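You operate a simulated robot arm through the tools that you are given. There is no shell and no other tool. Be economical: measure what you need, move in short steps, check, and stop when the job is done.

You are at the controls of a simulated robot arm. One attempt, no reset.

JOB
Shut the gate, vent the small chamber with N2 and open its lid.
Fine: open the valve on the post, then the green valve; green ends shut; the turbo keeps running.

It is judged by the outcome, as a careful person would: the job done as asked, and still so three seconds after it is handed in. It fails if anything else is knocked over, pushed out of place, dropped, spilled or broken. A push-on lid holds only when it is set on centred and level and pressed home; a screw cap is set on level and turned clockwise until tight.

ROBOT AND FRAMES
A 7-joint arm with a two-finger parallel gripper on a trunk, on a base that drives. Base frame: it is fixed to the floor where the robot stands at the start and does not move with it; the origin is under the middle of the robot, x ahead of it, y to its left, z up. Lengths are in mm, angles in rad, forces in N, time in s.
With the tool pointing down near the work surface it reaches from about 200 to 700 mm from the robot's upright axis, wherever it stands. Its first joint turns from -2.897 to 2.897 rad. Places, roughly: blue valve of the pump cart [500, 200, 1000]; chamber screen [800, 400, 1100]; green valve of the pump cart [500, 600, 1000]; handwheel of the gate valve [500, 0, 1000]; oil pump [600, 400, 300]; orange valve of the pump cart [500, 300, 1000]; pump switch of the pump cart [700, 400, 1000]; purple valve of the pump cart [500, 500, 1000]; small chamber [700, 0, 1000]; turbo pump [700, 0, 800]; turbo switch of the pump cart [700, 500, 1000]; valve on the post [600, 800, 1200]; window lid of the small chamber [700, 0, 1100]. Payload 1.57 kg.
Tool frame: the origin (TCP) lies between the finger pads and is the grasp point; the fingertips stand 30 mm ahead of it; z points along the fingers, y is the line along which they close. Largest opening 80 mm; finger width 17, thickness 12; the body of the gripper, 40 by 82 mm, starts 80 mm behind the TCP.
Orientation is told as [roll, pitch, yaw] about the base's x, y, z axes, in that order, counted from this pose: with the fingers straight down and closing along the base's y, the tool's x points along the base's -x, its y along +y and its z along -z.

CONTROLS
- The arm moves only by the tool drive_tool. Its argument "plan" is a list of rows, each an object of numbers (a shift or turn left out is 0, a gripper value left out holds the last): "x", "y", "z": the shift along the tool's x, y, z in mm; "ax", "ay", "az": the turn, a rotation vector about the tool's x, y, z in rad. In form: [{"x": .., "y": .., "z": .., "ax": .., "ay": .., "az": ..}, ...]. A call has 1 to 12 rows; each row is the pose to reach, as a shift and turn from the pose commanded when the call began, along the tool's axes at that moment. "claw" is the finger opening in mm, from 0 to 80, set as the call begins (left out, the last holds). Each row takes 0.2 s and may step no farther than 50 mm and 0.15 rad from the row before; otherwise, or with a gripper value out of range, the whole call is refused. A pose out of reach is approached as far as the arm can. The call stops where the force on the tool passes 90 N (or 10 N more than at its start, if that is more) or the arm is blocked; 0.2 s more then pass. The fingers move at their own pace (about 72 mm/s each) and stop on an object; they squeeze with about 32 N. The grip force told is the motor's: it shows also when the fingers shut on nothing. Time passes only in rows, and 0.2 s behind the last, so rows that repeat a pose let the fingers close. The reply holds the time, the measured pose of the TCP, the force on the tool along the base axes, the opening and the grip force, in the units named above and with some noise, with the torque about the TCP (base axes, N m) and any sound that the robot's microphone picked up, and new pictures: "pictures" is both (left out), scene, wrist or none.
- Cameras (640 x 400 px; columns grow to the right, rows downward): "scene" is now at [-2.1, 153.1, 1396.6]; the picture's right is [0.16, -0.99, 0.00], its down [-0.56, -0.09, -0.82] and it looks along [0.81, 0.13, -0.57] (base axes); focal length 265 px, centre (320, 200). "wrist" rides on the gripper at [72, -7, -122] in the tool frame; the picture's right is [0.09, 1.00, 0.00], its down [-0.84, 0.08, -0.54] and it looks along [-0.54, 0.05, 0.84] (tool axes); focal length 238 px, centre (320, 200). There is no depth. A picture from a camera that has moved, and an enlarged one, comes with that camera's place and axes in the base frame and with its lens.
- lift_body(by): slides the trunk up (or, below 0, down) by that many mm; the arm and the scene camera ride with it, the base frame stays. It gives what a move gives, with no picture.
- steer(legs): drives the robot by 1 to 6 legs, each [ahead, left, turn to the left] in mm, mm and rad, along the robot's own axes; the way and the turn of a leg run together, so that a leg with both is an arc; at most 1500 mm and 3.142 rad a leg. The arm and the cameras ride along, it lands a little off, and it stops where it bumps. It gives what a move gives, and a new picture of the scene camera.
- turn_head(pan, tilt): turns the head with the scene camera to pan (to the left, within 1.501 rad either way) and tilt (down, from -0.506 to 1.204), counted from straight ahead of the robot. It gives what a move gives, and a new picture of the scene camera.
- close_up(camera, box): a new picture of the part [left, top, right, bottom] of that camera's present view, enlarged. The clock stands still meanwhile.
- finish_job(): hands the job in; it is judged then, once.

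Go step by step. Nothing tells you exact positions but the pictures and the camera data: compare them with the known pose of the tool, close in by small moves and look again before you grip or let go. The budget is 120 turns and 260 pictures, counting those below and the enlarged ones. Unless the task says otherwise, let go and move clear before handing in, and close with one line.

The tools are called after "Emit:" as a command line: name --argument value ..., lists and objects as JSON in quotes. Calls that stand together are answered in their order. drive_tool: Moves the arm, as the interface text tells. Its arguments: {"type":"object","properties":{"plan":{"type":"array","items":{"type":"object","properties":{"x":{"type":"number"},"y":{"type":"number"},"z":{"type":"number"},"ax":{"type":"number"},"ay":{"type":"number"},"az":{"type":"number"}}}},"claw":{"type":"number"},"pictures":{"type":"string","enum":["both","scene","wrist","none"]}},"required":["plan"]} The other tools are called the same way: lift_body (by) slides the trunk up or down; steer (legs) drives the base; turn_head (pan, tilt) turns the head that bears the scene camera; close_up (camera, box) takes an enlarged picture of a part of a camera's view; finish_job () hands the job in.

At the start:

```text
clock: 0.0
tool_pos: [313.3, 266.7, 999.1]
orientation: [0.0, -0.002, 0.0]
force: [-1.1, 0.0, 1.3]
ft_torque: [0.03, 0.02, -0.03]
grip_width: 79.9
grasp_force: 0.1
trunk travel left (down, up): [-50.0, 65.0]
robot x, y, heading: [0.7, -1.7, -0.004]
head pan, tilt: [0.159, 0.602]
```

scene: 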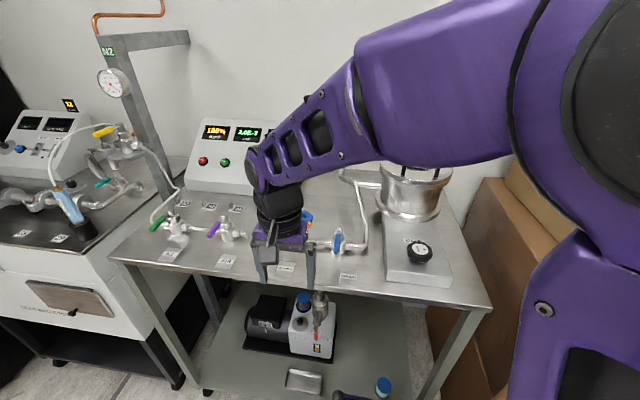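
wrist: 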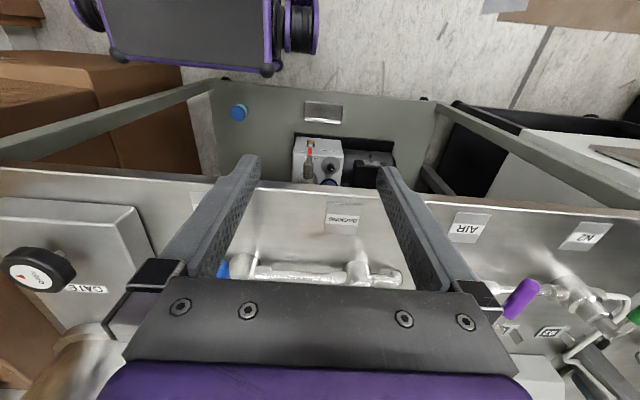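

I see the pump cart with gate knob at right, coloured valves along the front, and the post with N2 regulator at the left. I start with enlarged views to read labels and valve states.

Emit:
close_up --camera "scene" --box '[60, 0, 260, 125]'

Emit:
close_up --camera "scene" --box '[120, 180, 280, 280]'

Emit:
close_up --camera "scene" --box '[300, 150, 480, 290]'

Emit:
close_up --camera "scene" --box '[180, 110, 280, 220]'

```text
3.20 times, centred on (160, 62) of scene
camera zoom: at [-2.1, 153.1, 1396.6], right [0.16, -0.99, 0.0], down [-0.56, -0.09, -0.82], along [0.81, 0.13, -0.57], focal length 849 px, centre (832, 640)
```

zoom: 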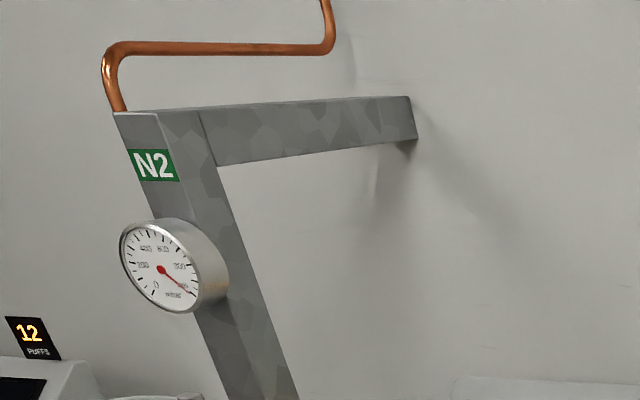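

```text
4.00 times, centred on (200, 230) of scene
camera zoom: at [-2.1, 153.1, 1396.6], right [0.16, -0.99, 0.0], down [-0.56, -0.09, -0.82], along [0.81, 0.13, -0.57], focal length 1061 px, centre (800, 80)
```

zoom: 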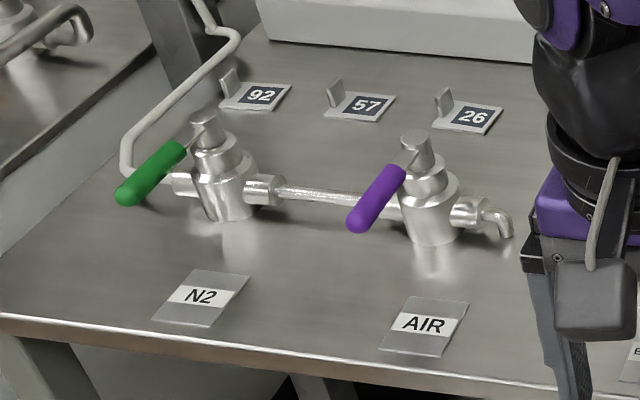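

```text
2.86 times, centred on (390, 220) of scene
camera zoom: at [-2.1, 153.1, 1396.6], right [0.16, -0.99, 0.0], down [-0.56, -0.09, -0.82], along [0.81, 0.13, -0.57], focal length 758 px, centre (120, 143)
```

zoom: 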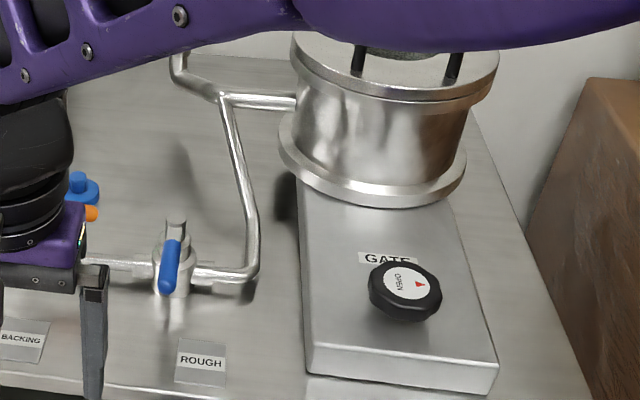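

```text
3.64 times, centred on (230, 165) of scene
camera zoom: at [-2.1, 153.1, 1396.6], right [0.16, -0.99, 0.0], down [-0.56, -0.09, -0.82], along [0.81, 0.13, -0.57], focal length 964 px, centre (647, 327)
```

zoom: 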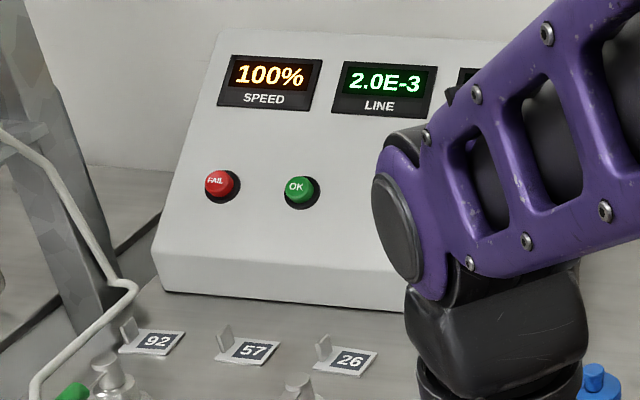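

The gate reads "OPEN" with a red arrow; the line is at 2.0E-3. Next I look for the valve on the post, near the yellow handle, and move the arm out of the way.

Emit:
close_up --camera "scene" --box '[0, 50, 208, 240]'

Emit:
turn_head --pan 0.9 --tilt 0.3

```text
2.11 times, centred on (104, 145) of scene
camera zoom: at [-2.1, 153.1, 1396.6], right [0.16, -0.99, 0.0], down [-0.56, -0.09, -0.82], along [0.81, 0.13, -0.57], focal length 558 px, centre (775, 316)
```

zoom: 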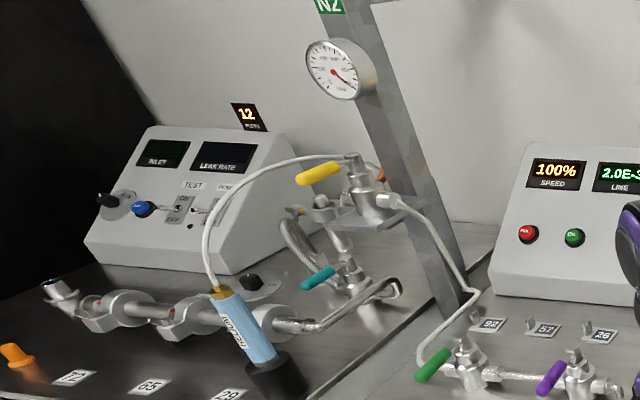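

```text
clock: 1.1
tool_pos: [311.8, 268.0, 998.4]
orientation: [-0.001, 0.002, 0.0]
force: [0.7, 0.6, 0.2]
ft_torque: [0.01, 0.0, 0.0]
grip_width: 80.1
grasp_force: 0.1
trunk travel left (down, up): [-50.0, 65.0]
robot x, y, heading: [-2.4, 0.8, 0.001]
head pan, tilt: [0.901, 0.3]
camera scene: at [-0.5, 167.5, 1420.5], right [0.3, -0.95, 0.0], down [-0.32, -0.1, -0.94], along [0.9, 0.29, -0.33], focal length 265 px, centre (320, 200)
```

scene: 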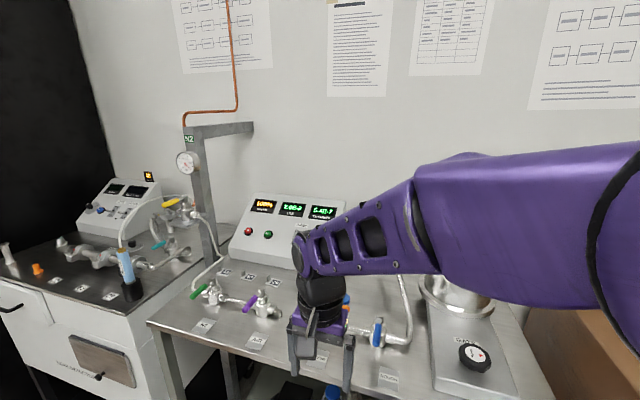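

The yellow-handled valve hangs off the post. I look closer at it and the posters once the head has settled.

Emit:
turn_head --pan 0.75 --tilt 0.2

Emit:
close_up --camera "scene" --box '[260, 150, 420, 250]'

```text
clock: 1.8
tool_pos: [312.5, 267.0, 998.8]
orientation: [-0.003, 0.005, 0.0]
force: [-0.4, 1.1, 0.2]
ft_torque: [-0.03, 0.04, 0.0]
grip_width: 80.1
grasp_force: 0.1
trunk travel left (down, up): [-50.0, 65.0]
robot x, y, heading: [2.5, 0.1, 0.007]
head pan, tilt: [0.75, 0.201]
camera scene: at [-0.5, 168.2, 1428.6], right [0.31, -0.95, 0.0], down [-0.24, -0.08, -0.97], along [0.92, 0.3, -0.25], focal length 265 px, centre (320, 200)
```

scene: 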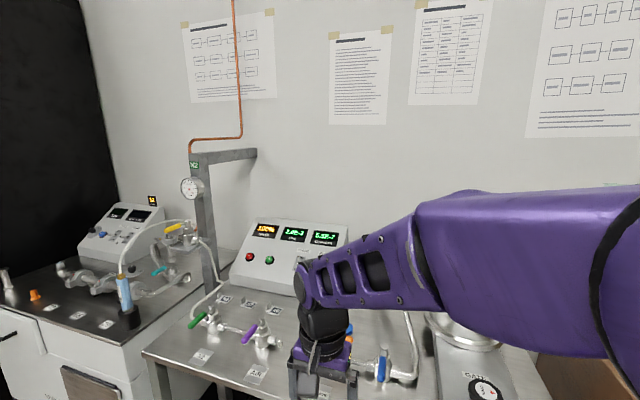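

```text
4.00 times, centred on (340, 200) of scene
camera zoom: at [-0.5, 168.2, 1428.6], right [0.31, -0.95, 0.0], down [-0.24, -0.08, -0.97], along [0.92, 0.3, -0.25], focal length 1061 px, centre (240, 200)
```

zoom: 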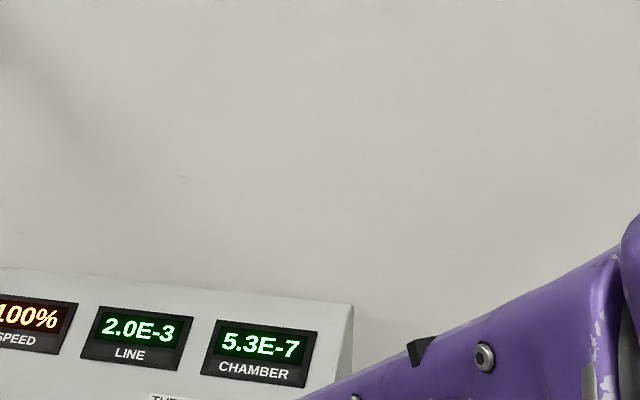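

The screens read speed 100%, line 2.0E-3 and chamber 5.3E-7. Now the valve on the post and its gauge.

Emit:
close_up --camera "scene" --box '[140, 200, 220, 250]'

Emit:
close_up --camera "scene" --box '[160, 150, 240, 200]'

Emit:
close_up --camera "scene" --box '[90, 210, 218, 290]'

Emit:
close_up --camera "scene" --box '[320, 20, 400, 130]'

```text
8.00 times, centred on (180, 225) of scene
camera zoom: at [-0.5, 168.2, 1428.6], right [0.31, -0.95, 0.0], down [-0.24, -0.08, -0.97], along [0.92, 0.3, -0.25], focal length 2122 px, centre (1440, 0)
```

zoom: 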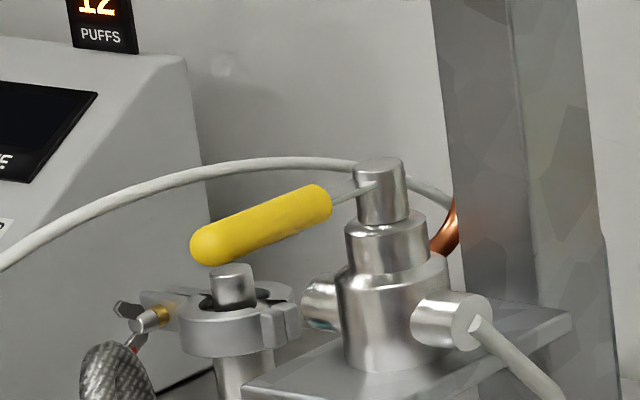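

```text
8.00 times, centred on (200, 175) of scene
camera zoom: at [-0.5, 168.2, 1428.6], right [0.31, -0.95, 0.0], down [-0.24, -0.08, -0.97], along [0.92, 0.3, -0.25], focal length 2122 px, centre (1280, 400)
```

zoom: 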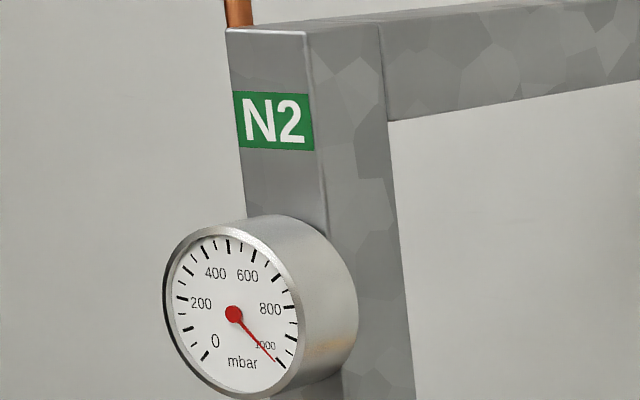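

```text
5.00 times, centred on (154, 250) of scene
camera zoom: at [-0.5, 168.2, 1428.6], right [0.31, -0.95, 0.0], down [-0.24, -0.08, -0.97], along [0.92, 0.3, -0.25], focal length 1326 px, centre (1150, -50)
```

zoom: 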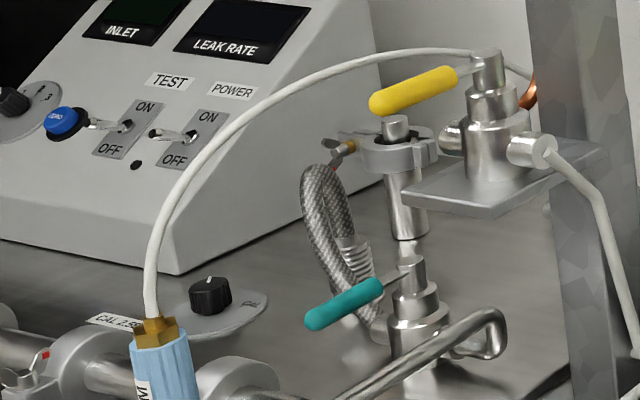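

```text
3.64 times, centred on (360, 75) of scene
camera zoom: at [-0.5, 168.2, 1428.6], right [0.31, -0.95, 0.0], down [-0.24, -0.08, -0.97], along [0.92, 0.3, -0.25], focal length 964 px, centre (174, 654)
```

zoom: 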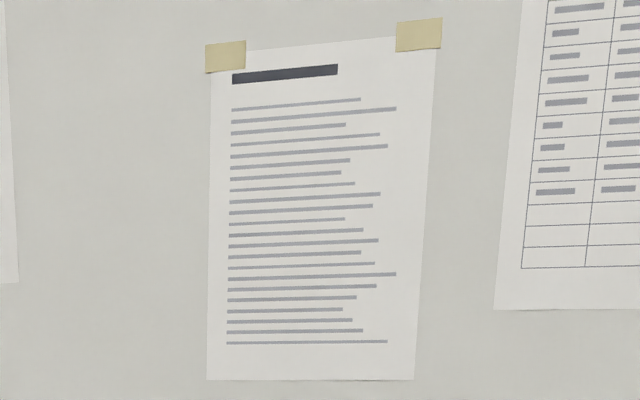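

Gauge is about 1000 mbar; yellow, green, purple and blue handles all point at me (-x), across their lines, so they are shut. I lift the arm and move it right to see the rest, then look at the middle and the chamber.

Emit:
drive_tool --plan '[{"z": -40}, {"z": -80}, {"z": -120, "y": -40}, {"z": -150, "y": -80}, {"z": -150, "y": -125}, {"z": -150, "y": -170}, {"z": -150, "y": -215}, {"z": -150, "y": -260}, {"z": -150, "y": -300}]' --pictures "wrist"

Emit:
turn_head --pan 0.2 --tilt 0.6

```text
refused: row 3 steps farther than a row can; nothing moved
```

```text
clock: 2.8
tool_pos: [311.3, 267.1, 1000.9]
orientation: [0.002, -0.002, -0.001]
force: [0.1, 0.2, 1.0]
ft_torque: [0.0, -0.01, -0.02]
grip_width: 80.1
grasp_force: 0.1
trunk travel left (down, up): [-50.0, 65.0]
robot x, y, heading: [-2.5, -2.1, -0.007]
head pan, tilt: [0.201, 0.6]
camera scene: at [-2.7, 156.9, 1396.9], right [0.2, -0.98, 0.0], down [-0.55, -0.11, -0.83], along [0.81, 0.16, -0.56], focal length 265 px, centre (320, 200)
```

scene: 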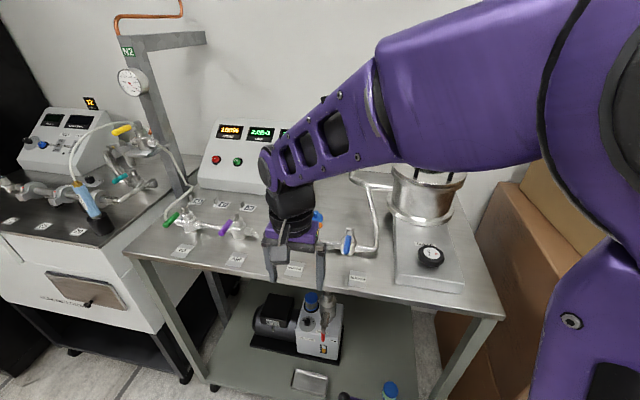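

One row was a little too long; I repeat with shorter steps.

Emit:
drive_tool --plan '[{"z": -40}, {"z": -80}, {"z": -110, "y": -35}, {"z": -140, "y": -70}, {"z": -150, "y": -115}, {"z": -150, "y": -160}, {"z": -150, "y": -205}, {"z": -150, "y": -250}, {"z": -150, "y": -295}, {"z": -150, "y": -340}]' --pictures "both"

```text
clock: 5.0
tool_pos: [316.8, -69.3, 1139.0]
orientation: [0.0, 0.031, 0.009]
force: [0.3, 0.4, 0.1]
ft_torque: [0.0, -0.01, 0.01]
grip_width: 80.1
grasp_force: 0.0
trunk travel left (down, up): [-50.0, 65.0]
robot x, y, heading: [1.1, -2.1, 0.001]
head pan, tilt: [0.201, 0.6]
camera scene: at [-14.3, 84.4, 1417.2], right [-0.59, -0.81, 0.0], down [-0.3, 0.22, -0.93], along [0.75, -0.55, -0.37], focal length 265 px, centre (320, 200)
camera wrist: at [248.3, -75.9, 1263.4], right [-0.1, 0.99, 0.0], down [0.85, 0.09, 0.52], along [0.51, 0.05, -0.86], focal length 238 px, centre (320, 200)
```

scene: 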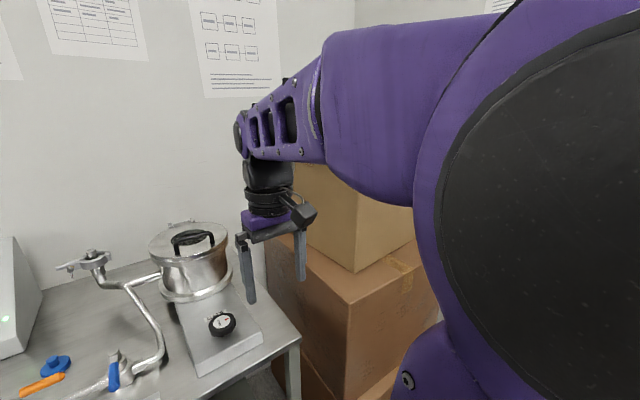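
wrist: 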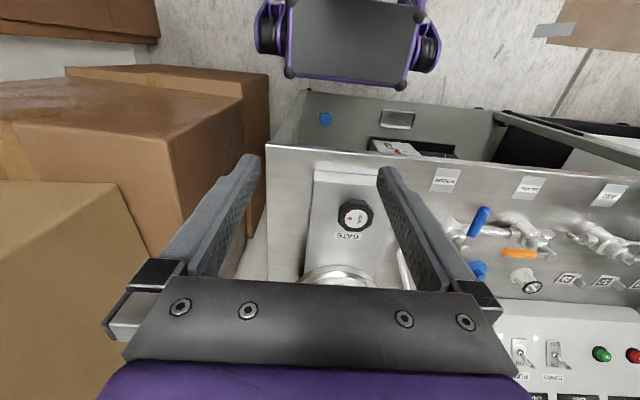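

The chamber, lid with a black handle, gate wheel and orange/blue valves are now visible. I turn the head left and down to view the whole manifold.

Emit:
turn_head --pan 0.8 --tilt 0.7

Emit:
close_up --camera "scene" --box '[0, 0, 640, 400]'

```text
clock: 6.0
tool_pos: [316.8, -69.7, 1142.3]
orientation: [-0.001, 0.019, 0.006]
force: [-0.2, -0.8, -0.2]
ft_torque: [0.02, 0.01, 0.01]
grip_width: 80.2
grasp_force: 0.0
trunk travel left (down, up): [-50.0, 65.0]
robot x, y, heading: [-1.4, -1.7, -0.0]
head pan, tilt: [0.799, 0.7]
camera scene: at [-17.6, 80.1, 1417.1], right [-0.64, -0.77, 0.0], down [-0.28, 0.23, -0.93], along [0.72, -0.59, -0.37], focal length 265 px, centre (320, 200)
```

scene: 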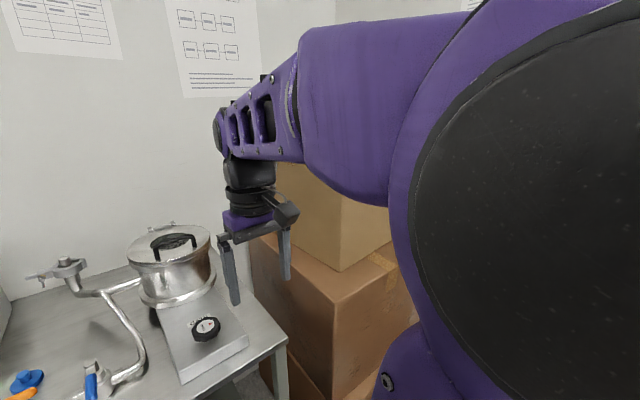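

```text
1.00 times, centred on (320, 200) of scene (not enlarged: the box is as wide or as high as the picture)
camera zoom: at [-17.6, 80.1, 1417.1], right [-0.64, -0.77, 0.0], down [-0.28, 0.23, -0.93], along [0.72, -0.59, -0.37], focal length 265 px, centre (320, 200)
```

zoom: 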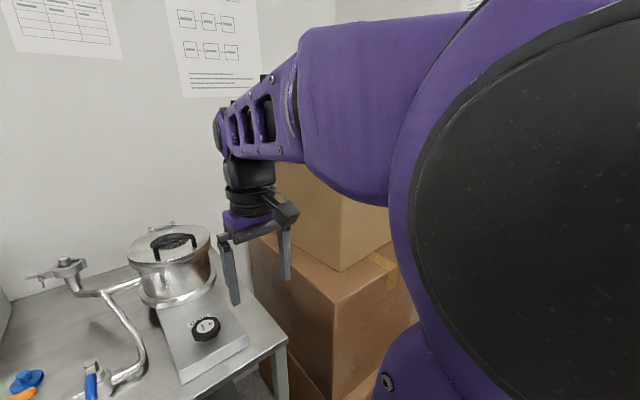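

The head did not follow fully; I test another head pose.

Emit:
turn_head --pan 1.4 --tilt 0.9

```text
clock: 7.0
tool_pos: [315.1, -71.0, 1142.7]
orientation: [-0.002, 0.015, 0.004]
force: [0.0, -0.6, -0.2]
ft_torque: [0.0, 0.02, -0.01]
grip_width: 80.1
grasp_force: 0.1
trunk travel left (down, up): [-50.0, 65.0]
robot x, y, heading: [-0.5, 0.0, 0.006]
head pan, tilt: [1.4, 0.901]
camera scene: at [-19.7, 77.7, 1417.0], right [-0.66, -0.75, 0.0], down [-0.28, 0.24, -0.93], along [0.7, -0.62, -0.37], focal length 265 px, centre (320, 200)
```

scene: 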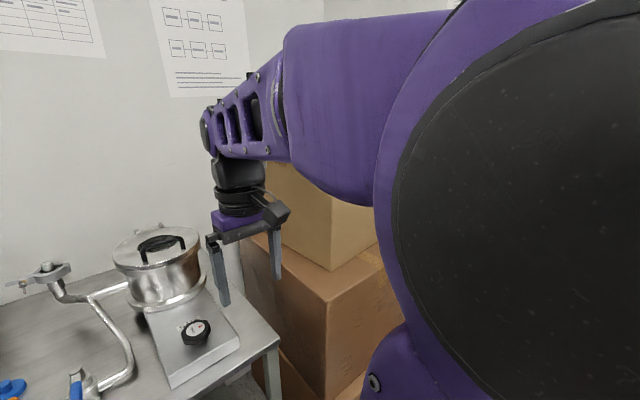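

The head barely reacts; I test the other direction to learn how it works.

Emit:
turn_head --pan 0.0 --tilt 0.6

```text
clock: 8.5
tool_pos: [316.0, -71.9, 1144.9]
orientation: [0.0, 0.013, 0.0]
force: [0.6, 0.8, 0.0]
ft_torque: [-0.02, 0.03, 0.0]
grip_width: 80.0
grasp_force: 0.2
trunk travel left (down, up): [-50.0, 65.0]
robot x, y, heading: [0.9, 4.2, 0.0]
head pan, tilt: [0.0, 0.6]
camera scene: at [-21.6, 75.7, 1416.7], right [-0.68, -0.73, 0.0], down [-0.27, 0.25, -0.93], along [0.68, -0.63, -0.37], focal length 265 px, centre (320, 200)
```

scene: 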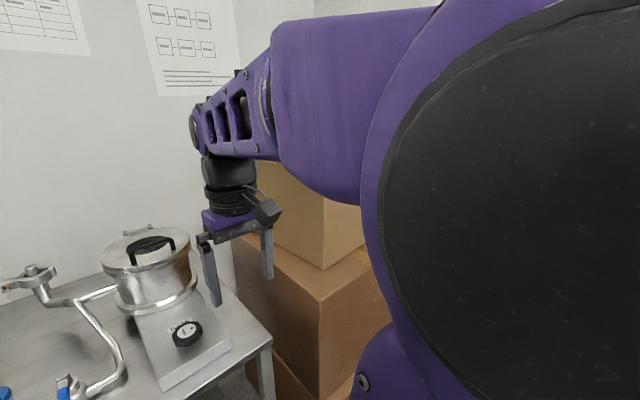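

The head seems to be jammed by the arm when it is swung to the right. I swing the arm back left and re-test.

Emit:
drive_tool --plan '[{"y": 45}, {"y": 90}, {"y": 135}, {"y": 180}]' --pictures "none"

Emit:
turn_head --pan 0.3 --tilt 0.6

```text
clock: 9.5
tool_pos: [314.1, 108.2, 1150.2]
orientation: [0.001, 0.004, 0.001]
force: [0.3, -0.6, 0.6]
ft_torque: [0.02, -0.01, 0.02]
grip_width: 80.0
grasp_force: 0.0
trunk travel left (down, up): [-50.0, 65.0]
robot x, y, heading: [-0.3, 0.2, -0.001]
head pan, tilt: [0.0, 0.6]
```

```text
clock: 10.3
tool_pos: [314.6, 108.5, 1149.5]
orientation: [0.0, 0.005, 0.0]
force: [-0.4, 0.2, -0.1]
ft_torque: [0.03, 0.02, -0.03]
grip_width: 80.1
grasp_force: 0.1
trunk travel left (down, up): [-50.0, 65.0]
robot x, y, heading: [1.4, 2.3, 0.002]
head pan, tilt: [0.3, 0.6]
camera scene: at [-28.5, 70.7, 1408.7], right [-0.75, -0.66, 0.0], down [-0.3, 0.34, -0.89], along [0.59, -0.67, -0.45], focal length 265 px, centre (320, 200)
```

scene: 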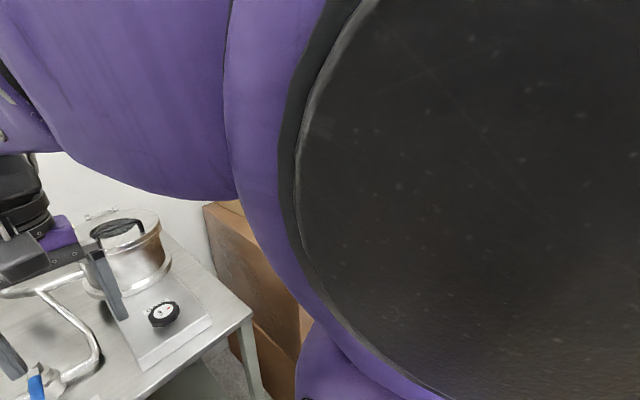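

The head is still caught. I take the arm further left and lower, and try again.

Emit:
drive_tool --plan '[{"y": 45}, {"y": 90}, {"y": 135}, {"y": 160}, {"y": 160, "z": 40}, {"y": 160, "z": 80}, {"y": 160, "z": 120}, {"y": 160, "z": 150}]' --pictures "none"

Emit:
turn_head --pan 0.16 --tilt 0.6

```text
clock: 12.1
tool_pos: [311.0, 267.0, 998.4]
orientation: [-0.001, -0.003, 0.002]
force: [0.7, 0.3, 0.3]
ft_torque: [-0.02, -0.03, 0.0]
grip_width: 80.1
grasp_force: 0.0
trunk travel left (down, up): [-50.0, 65.0]
robot x, y, heading: [2.4, -0.3, 0.0]
head pan, tilt: [0.3, 0.6]
```

```text
clock: 12.8
tool_pos: [310.9, 265.6, 997.8]
orientation: [0.0, 0.0, -0.001]
force: [-0.2, 0.2, -0.4]
ft_torque: [0.01, -0.02, 0.02]
grip_width: 79.8
grasp_force: 0.0
trunk travel left (down, up): [-50.0, 65.0]
robot x, y, heading: [-1.5, 3.9, 0.001]
head pan, tilt: [0.161, 0.6]
camera scene: at [-2.1, 153.4, 1396.8], right [0.16, -0.99, 0.0], down [-0.56, -0.09, -0.83], along [0.81, 0.13, -0.56], focal length 265 px, centre (320, 200)
```

scene: 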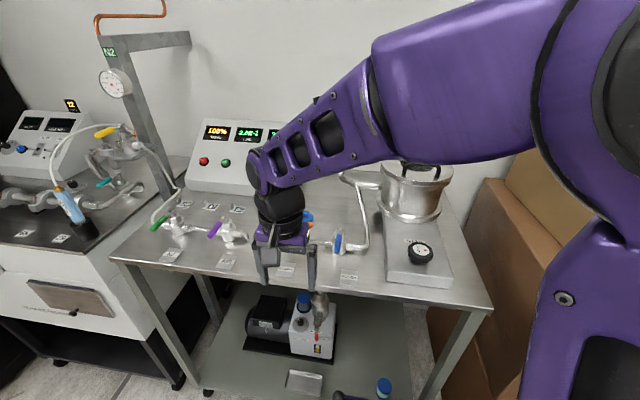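

The head is free again with the arm held to the left. I estimate the gate wheel at about (443, -2, 971), Ø≈56. I'll raise the arm and drive the base right so that the wheel lies to the left-front of the robot.

Emit:
drive_tool --plan '[{"z": -40}, {"z": -80}, {"z": -110}]' --pictures "none"

Emit:
steer --legs '[[0, -260, 0]]'

```text
clock: 13.6
tool_pos: [311.5, 267.7, 1107.7]
orientation: [-0.003, 0.011, -0.001]
force: [-0.3, 0.5, 0.2]
ft_torque: [0.0, 0.04, -0.01]
grip_width: 80.3
grasp_force: 0.1
trunk travel left (down, up): [-50.0, 65.0]
robot x, y, heading: [2.1, -0.7, 0.002]
head pan, tilt: [0.161, 0.6]
```

```text
clock: 14.9
tool_pos: [308.5, 230.2, 1102.7]
orientation: [-0.007, 0.02, 0.004]
force: [-0.6, -0.3, -0.1]
ft_torque: [0.02, 0.02, -0.01]
grip_width: 79.9
grasp_force: 0.0
trunk travel left (down, up): [-50.0, 65.0]
robot x, y, heading: [-0.6, -40.2, 0.012]
head pan, tilt: [0.161, 0.6]
stopped in leg 1: the robot was blocked; the commanded pose is now the measured one
camera scene: at [-3.5, 99.0, 1400.3], right [0.0, -1.0, 0.0], down [-0.53, 0.0, -0.85], along [0.85, 0.0, -0.53], focal length 265 px, centre (320, 200)
```

scene: 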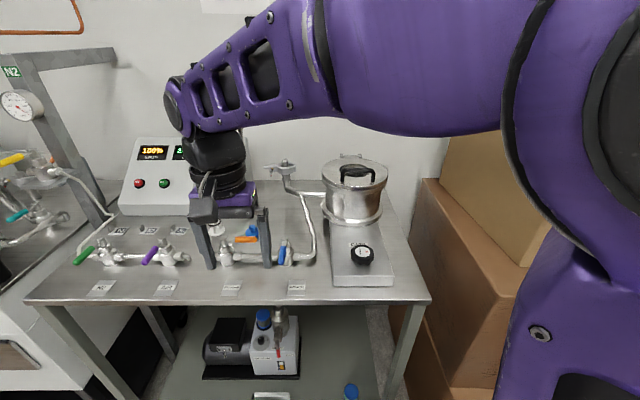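

The base bumped something on the right (boxes) after 40 mm, so I stay near here and won't push further. I get a good view now; I back off slightly and inspect.

Emit:
steer --legs '[[0, 15, 0]]'

Emit:
close_up --camera "scene" --box '[300, 140, 410, 290]'

Emit:
close_up --camera "scene" --box '[60, 210, 320, 310]'

```text
clock: 15.8
tool_pos: [307.3, 245.9, 1103.2]
orientation: [-0.01, 0.019, 0.006]
force: [-0.7, -0.4, -0.8]
ft_torque: [-0.02, -0.01, -0.01]
grip_width: 80.1
grasp_force: 0.1
trunk travel left (down, up): [-50.0, 65.0]
robot x, y, heading: [0.8, -23.1, 0.009]
head pan, tilt: [0.161, 0.6]
camera scene: at [-3.7, 113.2, 1400.6], right [-0.01, -1.0, 0.0], down [-0.53, 0.0, -0.85], along [0.85, -0.01, -0.53], focal length 265 px, centre (320, 200)
```

scene: 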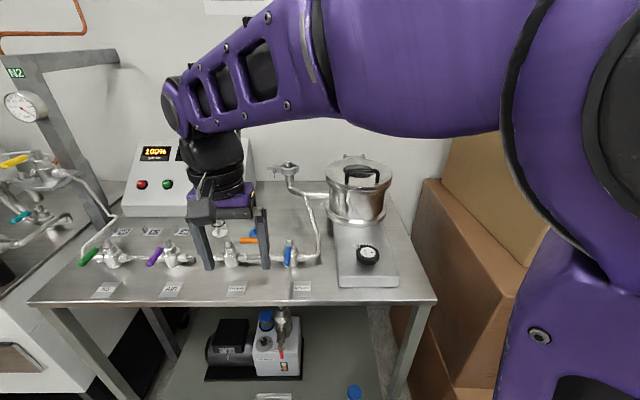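

```text
2.67 times, centred on (355, 215) of scene
camera zoom: at [-3.7, 113.2, 1400.6], right [-0.01, -1.0, 0.0], down [-0.53, 0.0, -0.85], along [0.85, -0.01, -0.53], focal length 707 px, centre (227, 160)
```

zoom: 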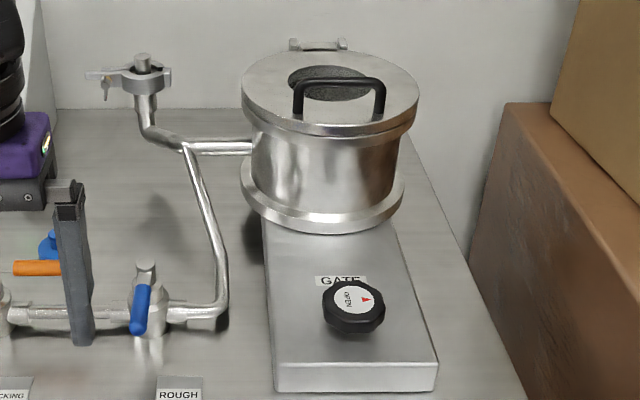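

```text
2.46 times, centred on (190, 260) of scene
camera zoom: at [-3.7, 113.2, 1400.6], right [-0.01, -1.0, 0.0], down [-0.53, 0.0, -0.85], along [0.85, -0.01, -0.53], focal length 653 px, centre (640, 52)
```

zoom: 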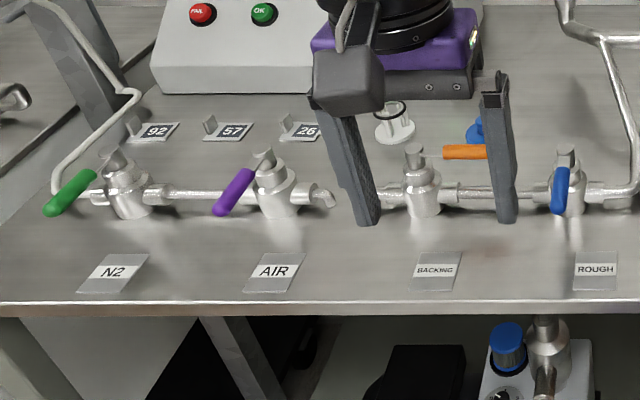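

The lid is hinged at the rear with a handle at the front. Orange is open with its handle along the line to -y, so opening is a counter-clockwise quarter turn from -x. Now to the gate wheel, moving above it.

Emit:
drive_tool --plan '[{"y": -45}, {"y": -90}, {"y": -135}, {"y": -180}, {"y": -215, "x": -20}, {"y": -245, "x": -40}, {"y": -248, "x": -65}, {"y": -248, "x": -80}]' --pictures "both"

```text
clock: 17.6
tool_pos: [388.7, -1.7, 1104.6]
orientation: [-0.008, 0.019, 0.006]
force: [0.6, -0.9, 0.2]
ft_torque: [0.02, 0.04, 0.04]
grip_width: 80.0
grasp_force: 0.1
trunk travel left (down, up): [-50.0, 65.0]
robot x, y, heading: [-0.7, -27.1, 0.004]
head pan, tilt: [0.161, 0.6]
camera scene: at [-3.5, 117.5, 1401.5], right [0.04, -1.0, 0.0], down [-0.52, -0.02, -0.85], along [0.85, 0.03, -0.52], focal length 265 px, centre (320, 200)
camera wrist: at [320.0, -6.4, 1227.1], right [-0.1, 1.0, -0.01], down [0.85, 0.09, 0.52], along [0.52, 0.05, -0.85], focal length 238 px, centre (320, 200)
```

scene: 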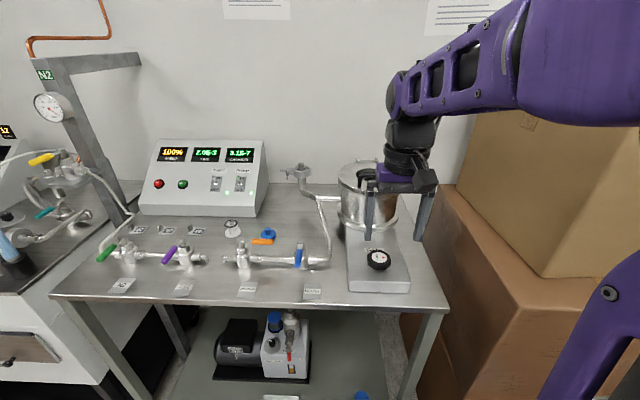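
wrist: 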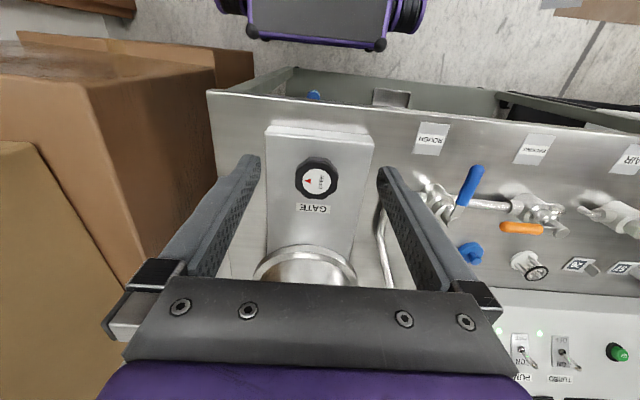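

Wheel seen at about (446, 0). I check its legend close up before gripping.

Emit:
close_up --camera "wrist" --box '[250, 130, 390, 220]'

Emit:
close_up --camera "scene" --box '[330, 160, 430, 290]'

Emit:
close_up --camera "scene" --box '[140, 130, 270, 220]'

```text
4.44 times, centred on (320, 175) of wrist
camera zoom: at [320.0, -6.4, 1227.1], right [-0.1, 1.0, -0.01], down [0.85, 0.09, 0.52], along [0.52, 0.05, -0.85], focal length 1059 px, centre (320, 311)
```

zoom: 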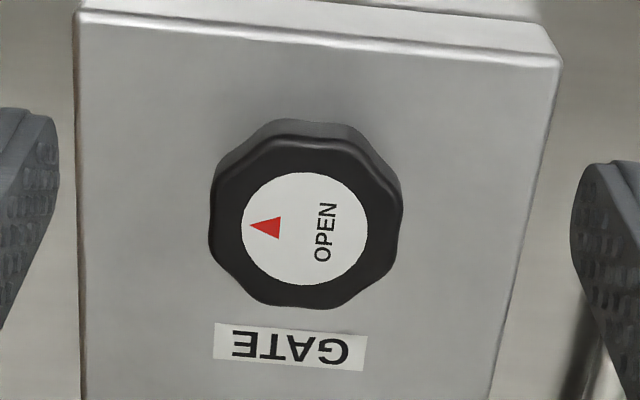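

```text
3.08 times, centred on (380, 225) of scene
camera zoom: at [-3.5, 117.5, 1401.5], right [0.04, -1.0, 0.0], down [-0.52, -0.02, -0.85], along [0.85, 0.03, -0.52], focal length 816 px, centre (135, 123)
```

zoom: 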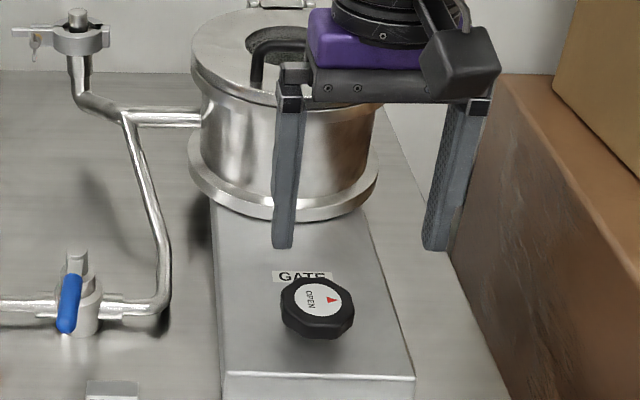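

```text
4.44 times, centred on (205, 175) of scene
camera zoom: at [-3.5, 117.5, 1401.5], right [0.04, -1.0, 0.0], down [-0.52, -0.02, -0.85], along [0.85, 0.03, -0.52], focal length 1179 px, centre (831, 311)
```

zoom: 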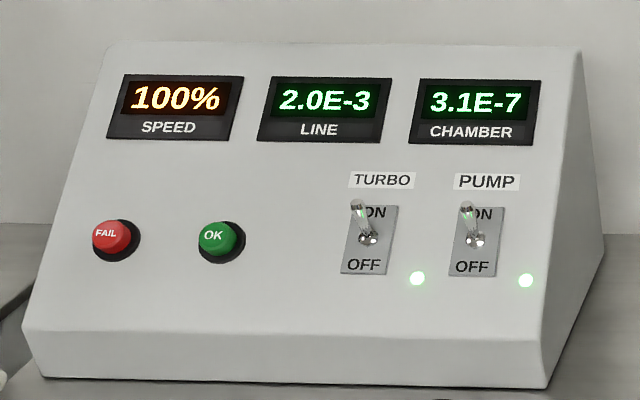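

The wheel is an 8-lobed knob Ø≈52; I go down over it with open fingers.

Emit:
drive_tool --plan '[{"x": -28, "y": 1}, {"x": -56, "y": 2}, {"x": -56, "y": 2, "z": 40}, {"x": -56, "y": 2, "z": 75}, {"x": -56, "y": 2, "z": 95}, {"x": -56, "y": 2, "z": 105}]' --pictures "wrist"

```text
clock: 19.0
tool_pos: [445.6, 0.9, 999.2]
orientation: [-0.009, 0.018, 0.007]
force: [0.4, 1.0, 1.2]
ft_torque: [-0.02, 0.0, 0.04]
grip_width: 80.1
grasp_force: 0.1
trunk travel left (down, up): [-50.0, 65.0]
robot x, y, heading: [-2.1, -24.1, 0.012]
head pan, tilt: [0.161, 0.6]
camera wrist: at [374.8, -4.9, 1121.8], right [-0.1, 1.0, -0.01], down [0.85, 0.09, 0.53], along [0.52, 0.05, -0.85], focal length 238 px, centre (320, 200)
```

wrist: 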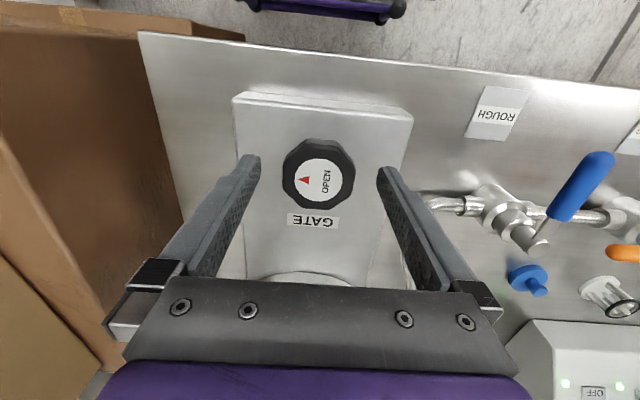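

Well centred. I descend 15 mm more and close.

Emit:
drive_tool --plan '[{"z": 8, "y": 1}, {"z": 16, "y": 1}]' --pictures "wrist"

Emit:
drive_tool --plan '[{}, {}, {}]' --claw 40 --pictures "both"

```text
clock: 19.6
tool_pos: [444.7, 0.7, 982.2]
orientation: [-0.008, 0.021, 0.006]
force: [0.1, -0.5, -0.5]
ft_torque: [0.0, 0.03, 0.0]
grip_width: 80.1
grasp_force: 0.2
trunk travel left (down, up): [-50.0, 65.0]
robot x, y, heading: [-4.9, -26.2, 0.015]
head pan, tilt: [0.161, 0.6]
camera wrist: at [374.0, -4.6, 1104.8], right [-0.1, 1.0, -0.01], down [0.85, 0.09, 0.52], along [0.52, 0.05, -0.85], focal length 238 px, centre (320, 200)
```

wrist: 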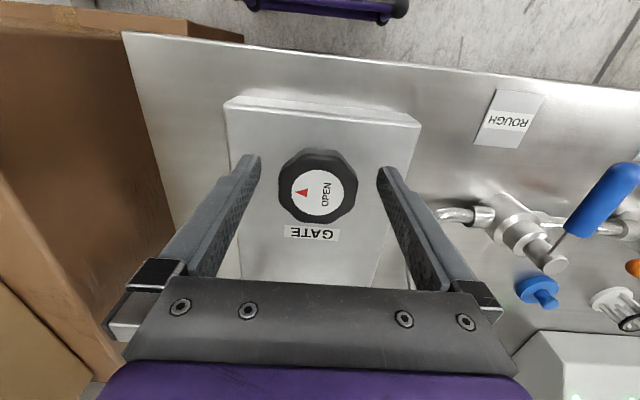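

```text
clock: 20.4
tool_pos: [443.8, 0.6, 981.3]
orientation: [-0.009, 0.019, 0.007]
force: [-1.0, -4.1, -2.5]
ft_torque: [0.11, -0.13, -0.04]
grip_width: 53.5
grasp_force: 45.2
trunk travel left (down, up): [-50.0, 65.0]
robot x, y, heading: [-4.6, -22.3, 0.011]
head pan, tilt: [0.161, 0.6]
camera scene: at [-6.1, 128.6, 1396.8], right [0.17, -0.99, 0.0], down [-0.56, -0.1, -0.83], along [0.81, 0.14, -0.56], focal length 265 px, centre (320, 200)
camera wrist: at [374.1, -5.1, 1104.7], right [-0.1, 1.0, -0.01], down [0.85, 0.09, 0.52], along [0.52, 0.05, -0.85], focal length 238 px, centre (320, 200)
```

scene: 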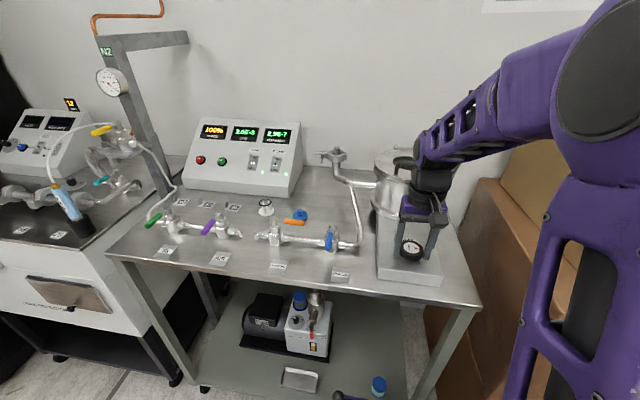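
wrist: 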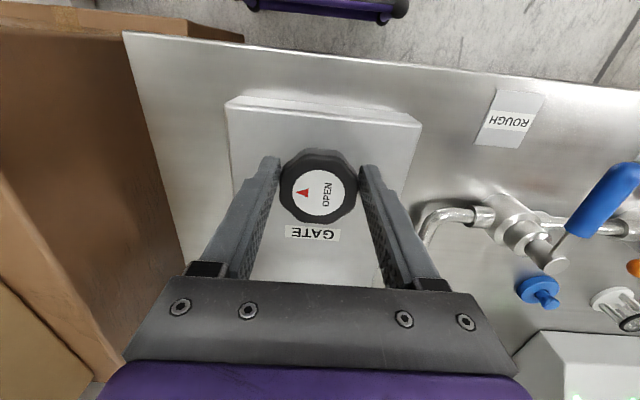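

Gripped at 53.5 mm; the knob centre looks ~3 mm further ahead, so I recentre, then turn clockwise.

Emit:
drive_tool --plan '[{}, {"x": -3}]' --claw 66 --pictures "none"

Emit:
drive_tool --plan '[{}, {}, {"az": 0.1}, {"az": 0.22}, {"az": 0.34}, {"az": 0.46}, {"az": 0.58}, {"az": 0.7}, {"az": 0.82}, {"az": 0.94}, {"az": 1.06}, {"az": 1.18}]' --claw 40 --pictures "both"

```text
clock: 21.0
tool_pos: [445.4, -0.0, 981.8]
orientation: [-0.009, 0.02, 0.006]
force: [-0.6, 0.7, 0.0]
ft_torque: [-0.01, 0.0, -0.04]
grip_width: 66.1
grasp_force: 0.1
trunk travel left (down, up): [-50.0, 65.0]
robot x, y, heading: [-0.0, -17.4, 0.009]
head pan, tilt: [0.161, 0.6]
```

```text
clock: 23.6
tool_pos: [451.1, -1.0, 982.0]
orientation: [-0.017, -0.002, -1.18]
force: [20.5, 15.5, 9.6]
ft_torque: [0.86, -1.0, 0.15]
grip_width: 61.8
grasp_force: 13.7
trunk travel left (down, up): [-50.0, 65.0]
robot x, y, heading: [-2.2, -24.9, 0.012]
head pan, tilt: [0.161, 0.6]
camera scene: at [-3.4, 130.8, 1396.5], right [0.17, -0.99, 0.0], down [-0.56, -0.1, -0.82], along [0.81, 0.14, -0.57], focal length 265 px, centre (320, 200)
camera wrist: at [417.7, 66.0, 1103.2], right [0.89, 0.46, -0.02], down [0.4, -0.74, 0.54], along [0.24, -0.49, -0.84], focal length 238 px, centre (320, 200)
```

scene: 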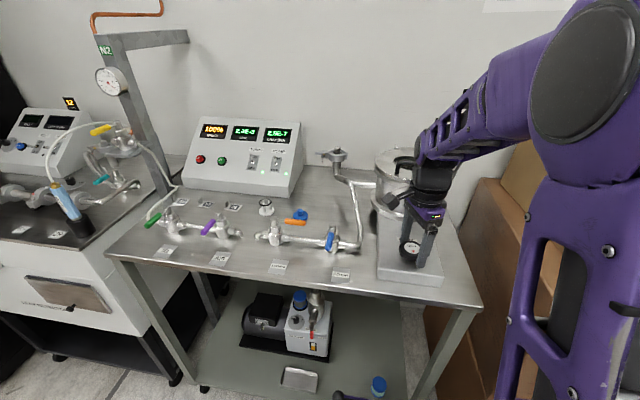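
wrist: 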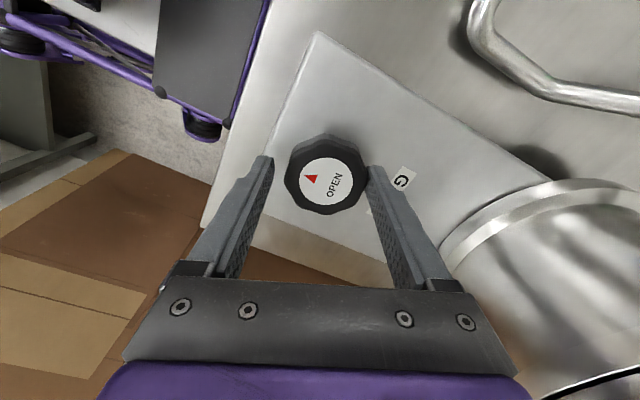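

The knob turned about a radian clockwise with the gripper. I open, look at where it settled and check the screens.

Emit:
drive_tool --plan '[{}, {}]' --claw 80 --pictures "wrist"

Emit:
close_up --camera "wrist" --box '[240, 110, 420, 230]'

Emit:
close_up --camera "scene" --box '[190, 110, 310, 190]'

```text
clock: 24.2
tool_pos: [444.7, -0.7, 981.0]
orientation: [-0.024, 0.001, -1.176]
force: [-0.9, 0.3, -0.1]
ft_torque: [0.0, -0.02, 0.01]
grip_width: 79.9
grasp_force: 0.1
trunk travel left (down, up): [-50.0, 65.0]
robot x, y, heading: [-4.6, -24.0, 0.011]
head pan, tilt: [0.161, 0.6]
camera wrist: at [413.5, 64.7, 1102.7], right [0.88, 0.47, -0.02], down [0.41, -0.74, 0.54], along [0.24, -0.49, -0.84], focal length 238 px, centre (320, 200)
```

wrist: 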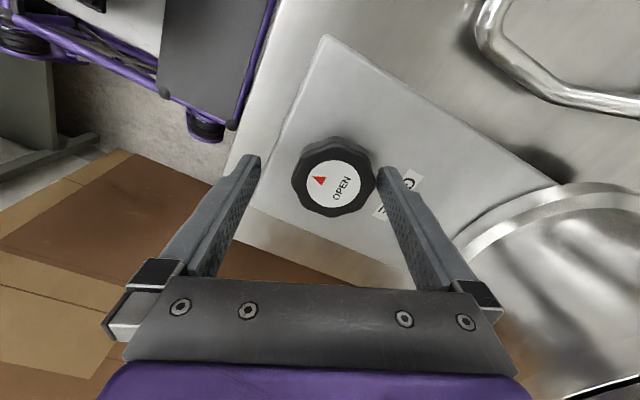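

```text
3.33 times, centred on (330, 170) of wrist
camera zoom: at [413.5, 64.7, 1102.7], right [0.88, 0.47, -0.02], down [0.41, -0.74, 0.54], along [0.24, -0.49, -0.84], focal length 794 px, centre (287, 300)
```

zoom: 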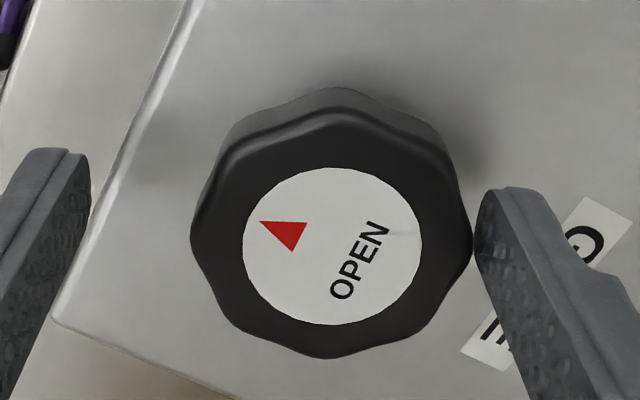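

```text
5.00 times, centred on (250, 150) of scene
camera zoom: at [-6.3, 128.7, 1396.7], right [0.17, -0.99, 0.0], down [-0.56, -0.1, -0.83], along [0.81, 0.14, -0.56], focal length 1326 px, centre (670, 450)
```

zoom: 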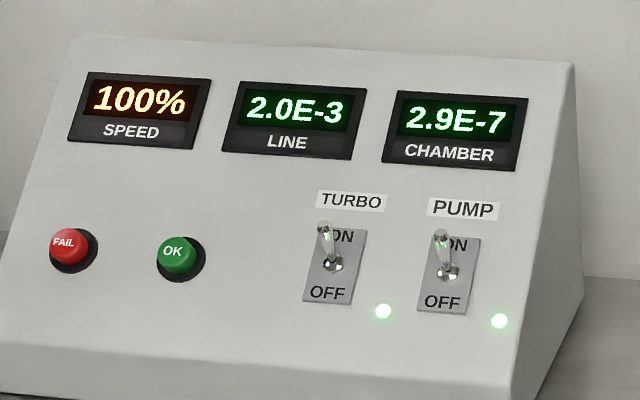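

The knob now sits ~90° clockwise of where it started and the chamber still reads 2.9E-7, so more turning is needed. I recentre on the knob (≈450, 2), rotate back with open fingers and take another bite.

Emit:
drive_tool --plan '[{"y": 5.5, "az": -0.14}, {"y": 5.5, "az": -0.29}, {"y": 5.5, "az": -0.44}, {"y": 5.5, "az": -0.59}, {"y": 5.5, "az": -0.74}, {"y": 5.5, "az": -0.89}, {"y": 5.5, "az": -1.04}, {"y": 5.5, "az": -1.18}, {"y": 5.5, "az": -1.33}, {"y": 5.5, "az": -1.48}, {"y": 5.5, "az": -1.63}, {"y": 5.5, "az": -1.78}]' --claw 80 --pictures "none"

Emit:
drive_tool --plan '[{"az": -0.1}, {"az": -0.18}]' --pictures "wrist"

```text
clock: 26.8
tool_pos: [450.1, 3.1, 983.0]
orientation: [0.004, 0.022, 0.608]
force: [0.2, 0.1, 0.6]
ft_torque: [-0.04, 0.01, -0.03]
grip_width: 80.2
grasp_force: 0.0
trunk travel left (down, up): [-50.0, 65.0]
robot x, y, heading: [-1.7, -25.9, 0.011]
head pan, tilt: [0.161, 0.6]
```

```text
clock: 27.4
tool_pos: [450.7, 1.4, 982.2]
orientation: [0.01, 0.02, 0.787]
force: [-1.3, 0.5, -0.6]
ft_torque: [-0.03, 0.01, 0.01]
grip_width: 79.7
grasp_force: 0.1
trunk travel left (down, up): [-50.0, 65.0]
robot x, y, heading: [-2.1, -24.1, 0.01]
head pan, tilt: [0.161, 0.6]
camera wrist: at [406.1, -51.2, 1105.0], right [-0.77, 0.64, 0.01], down [0.55, 0.65, 0.53], along [0.33, 0.41, -0.85], focal length 238 px, centre (320, 200)
```

wrist: 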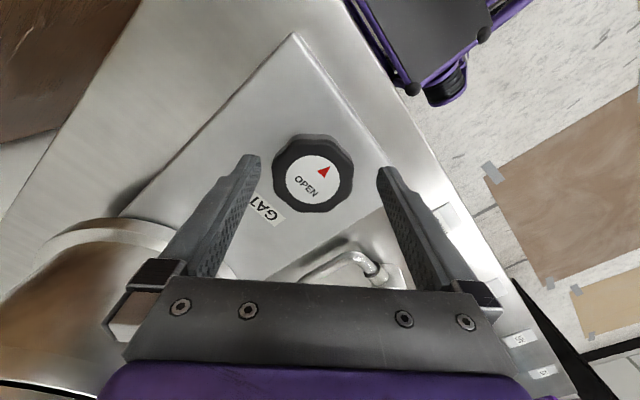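

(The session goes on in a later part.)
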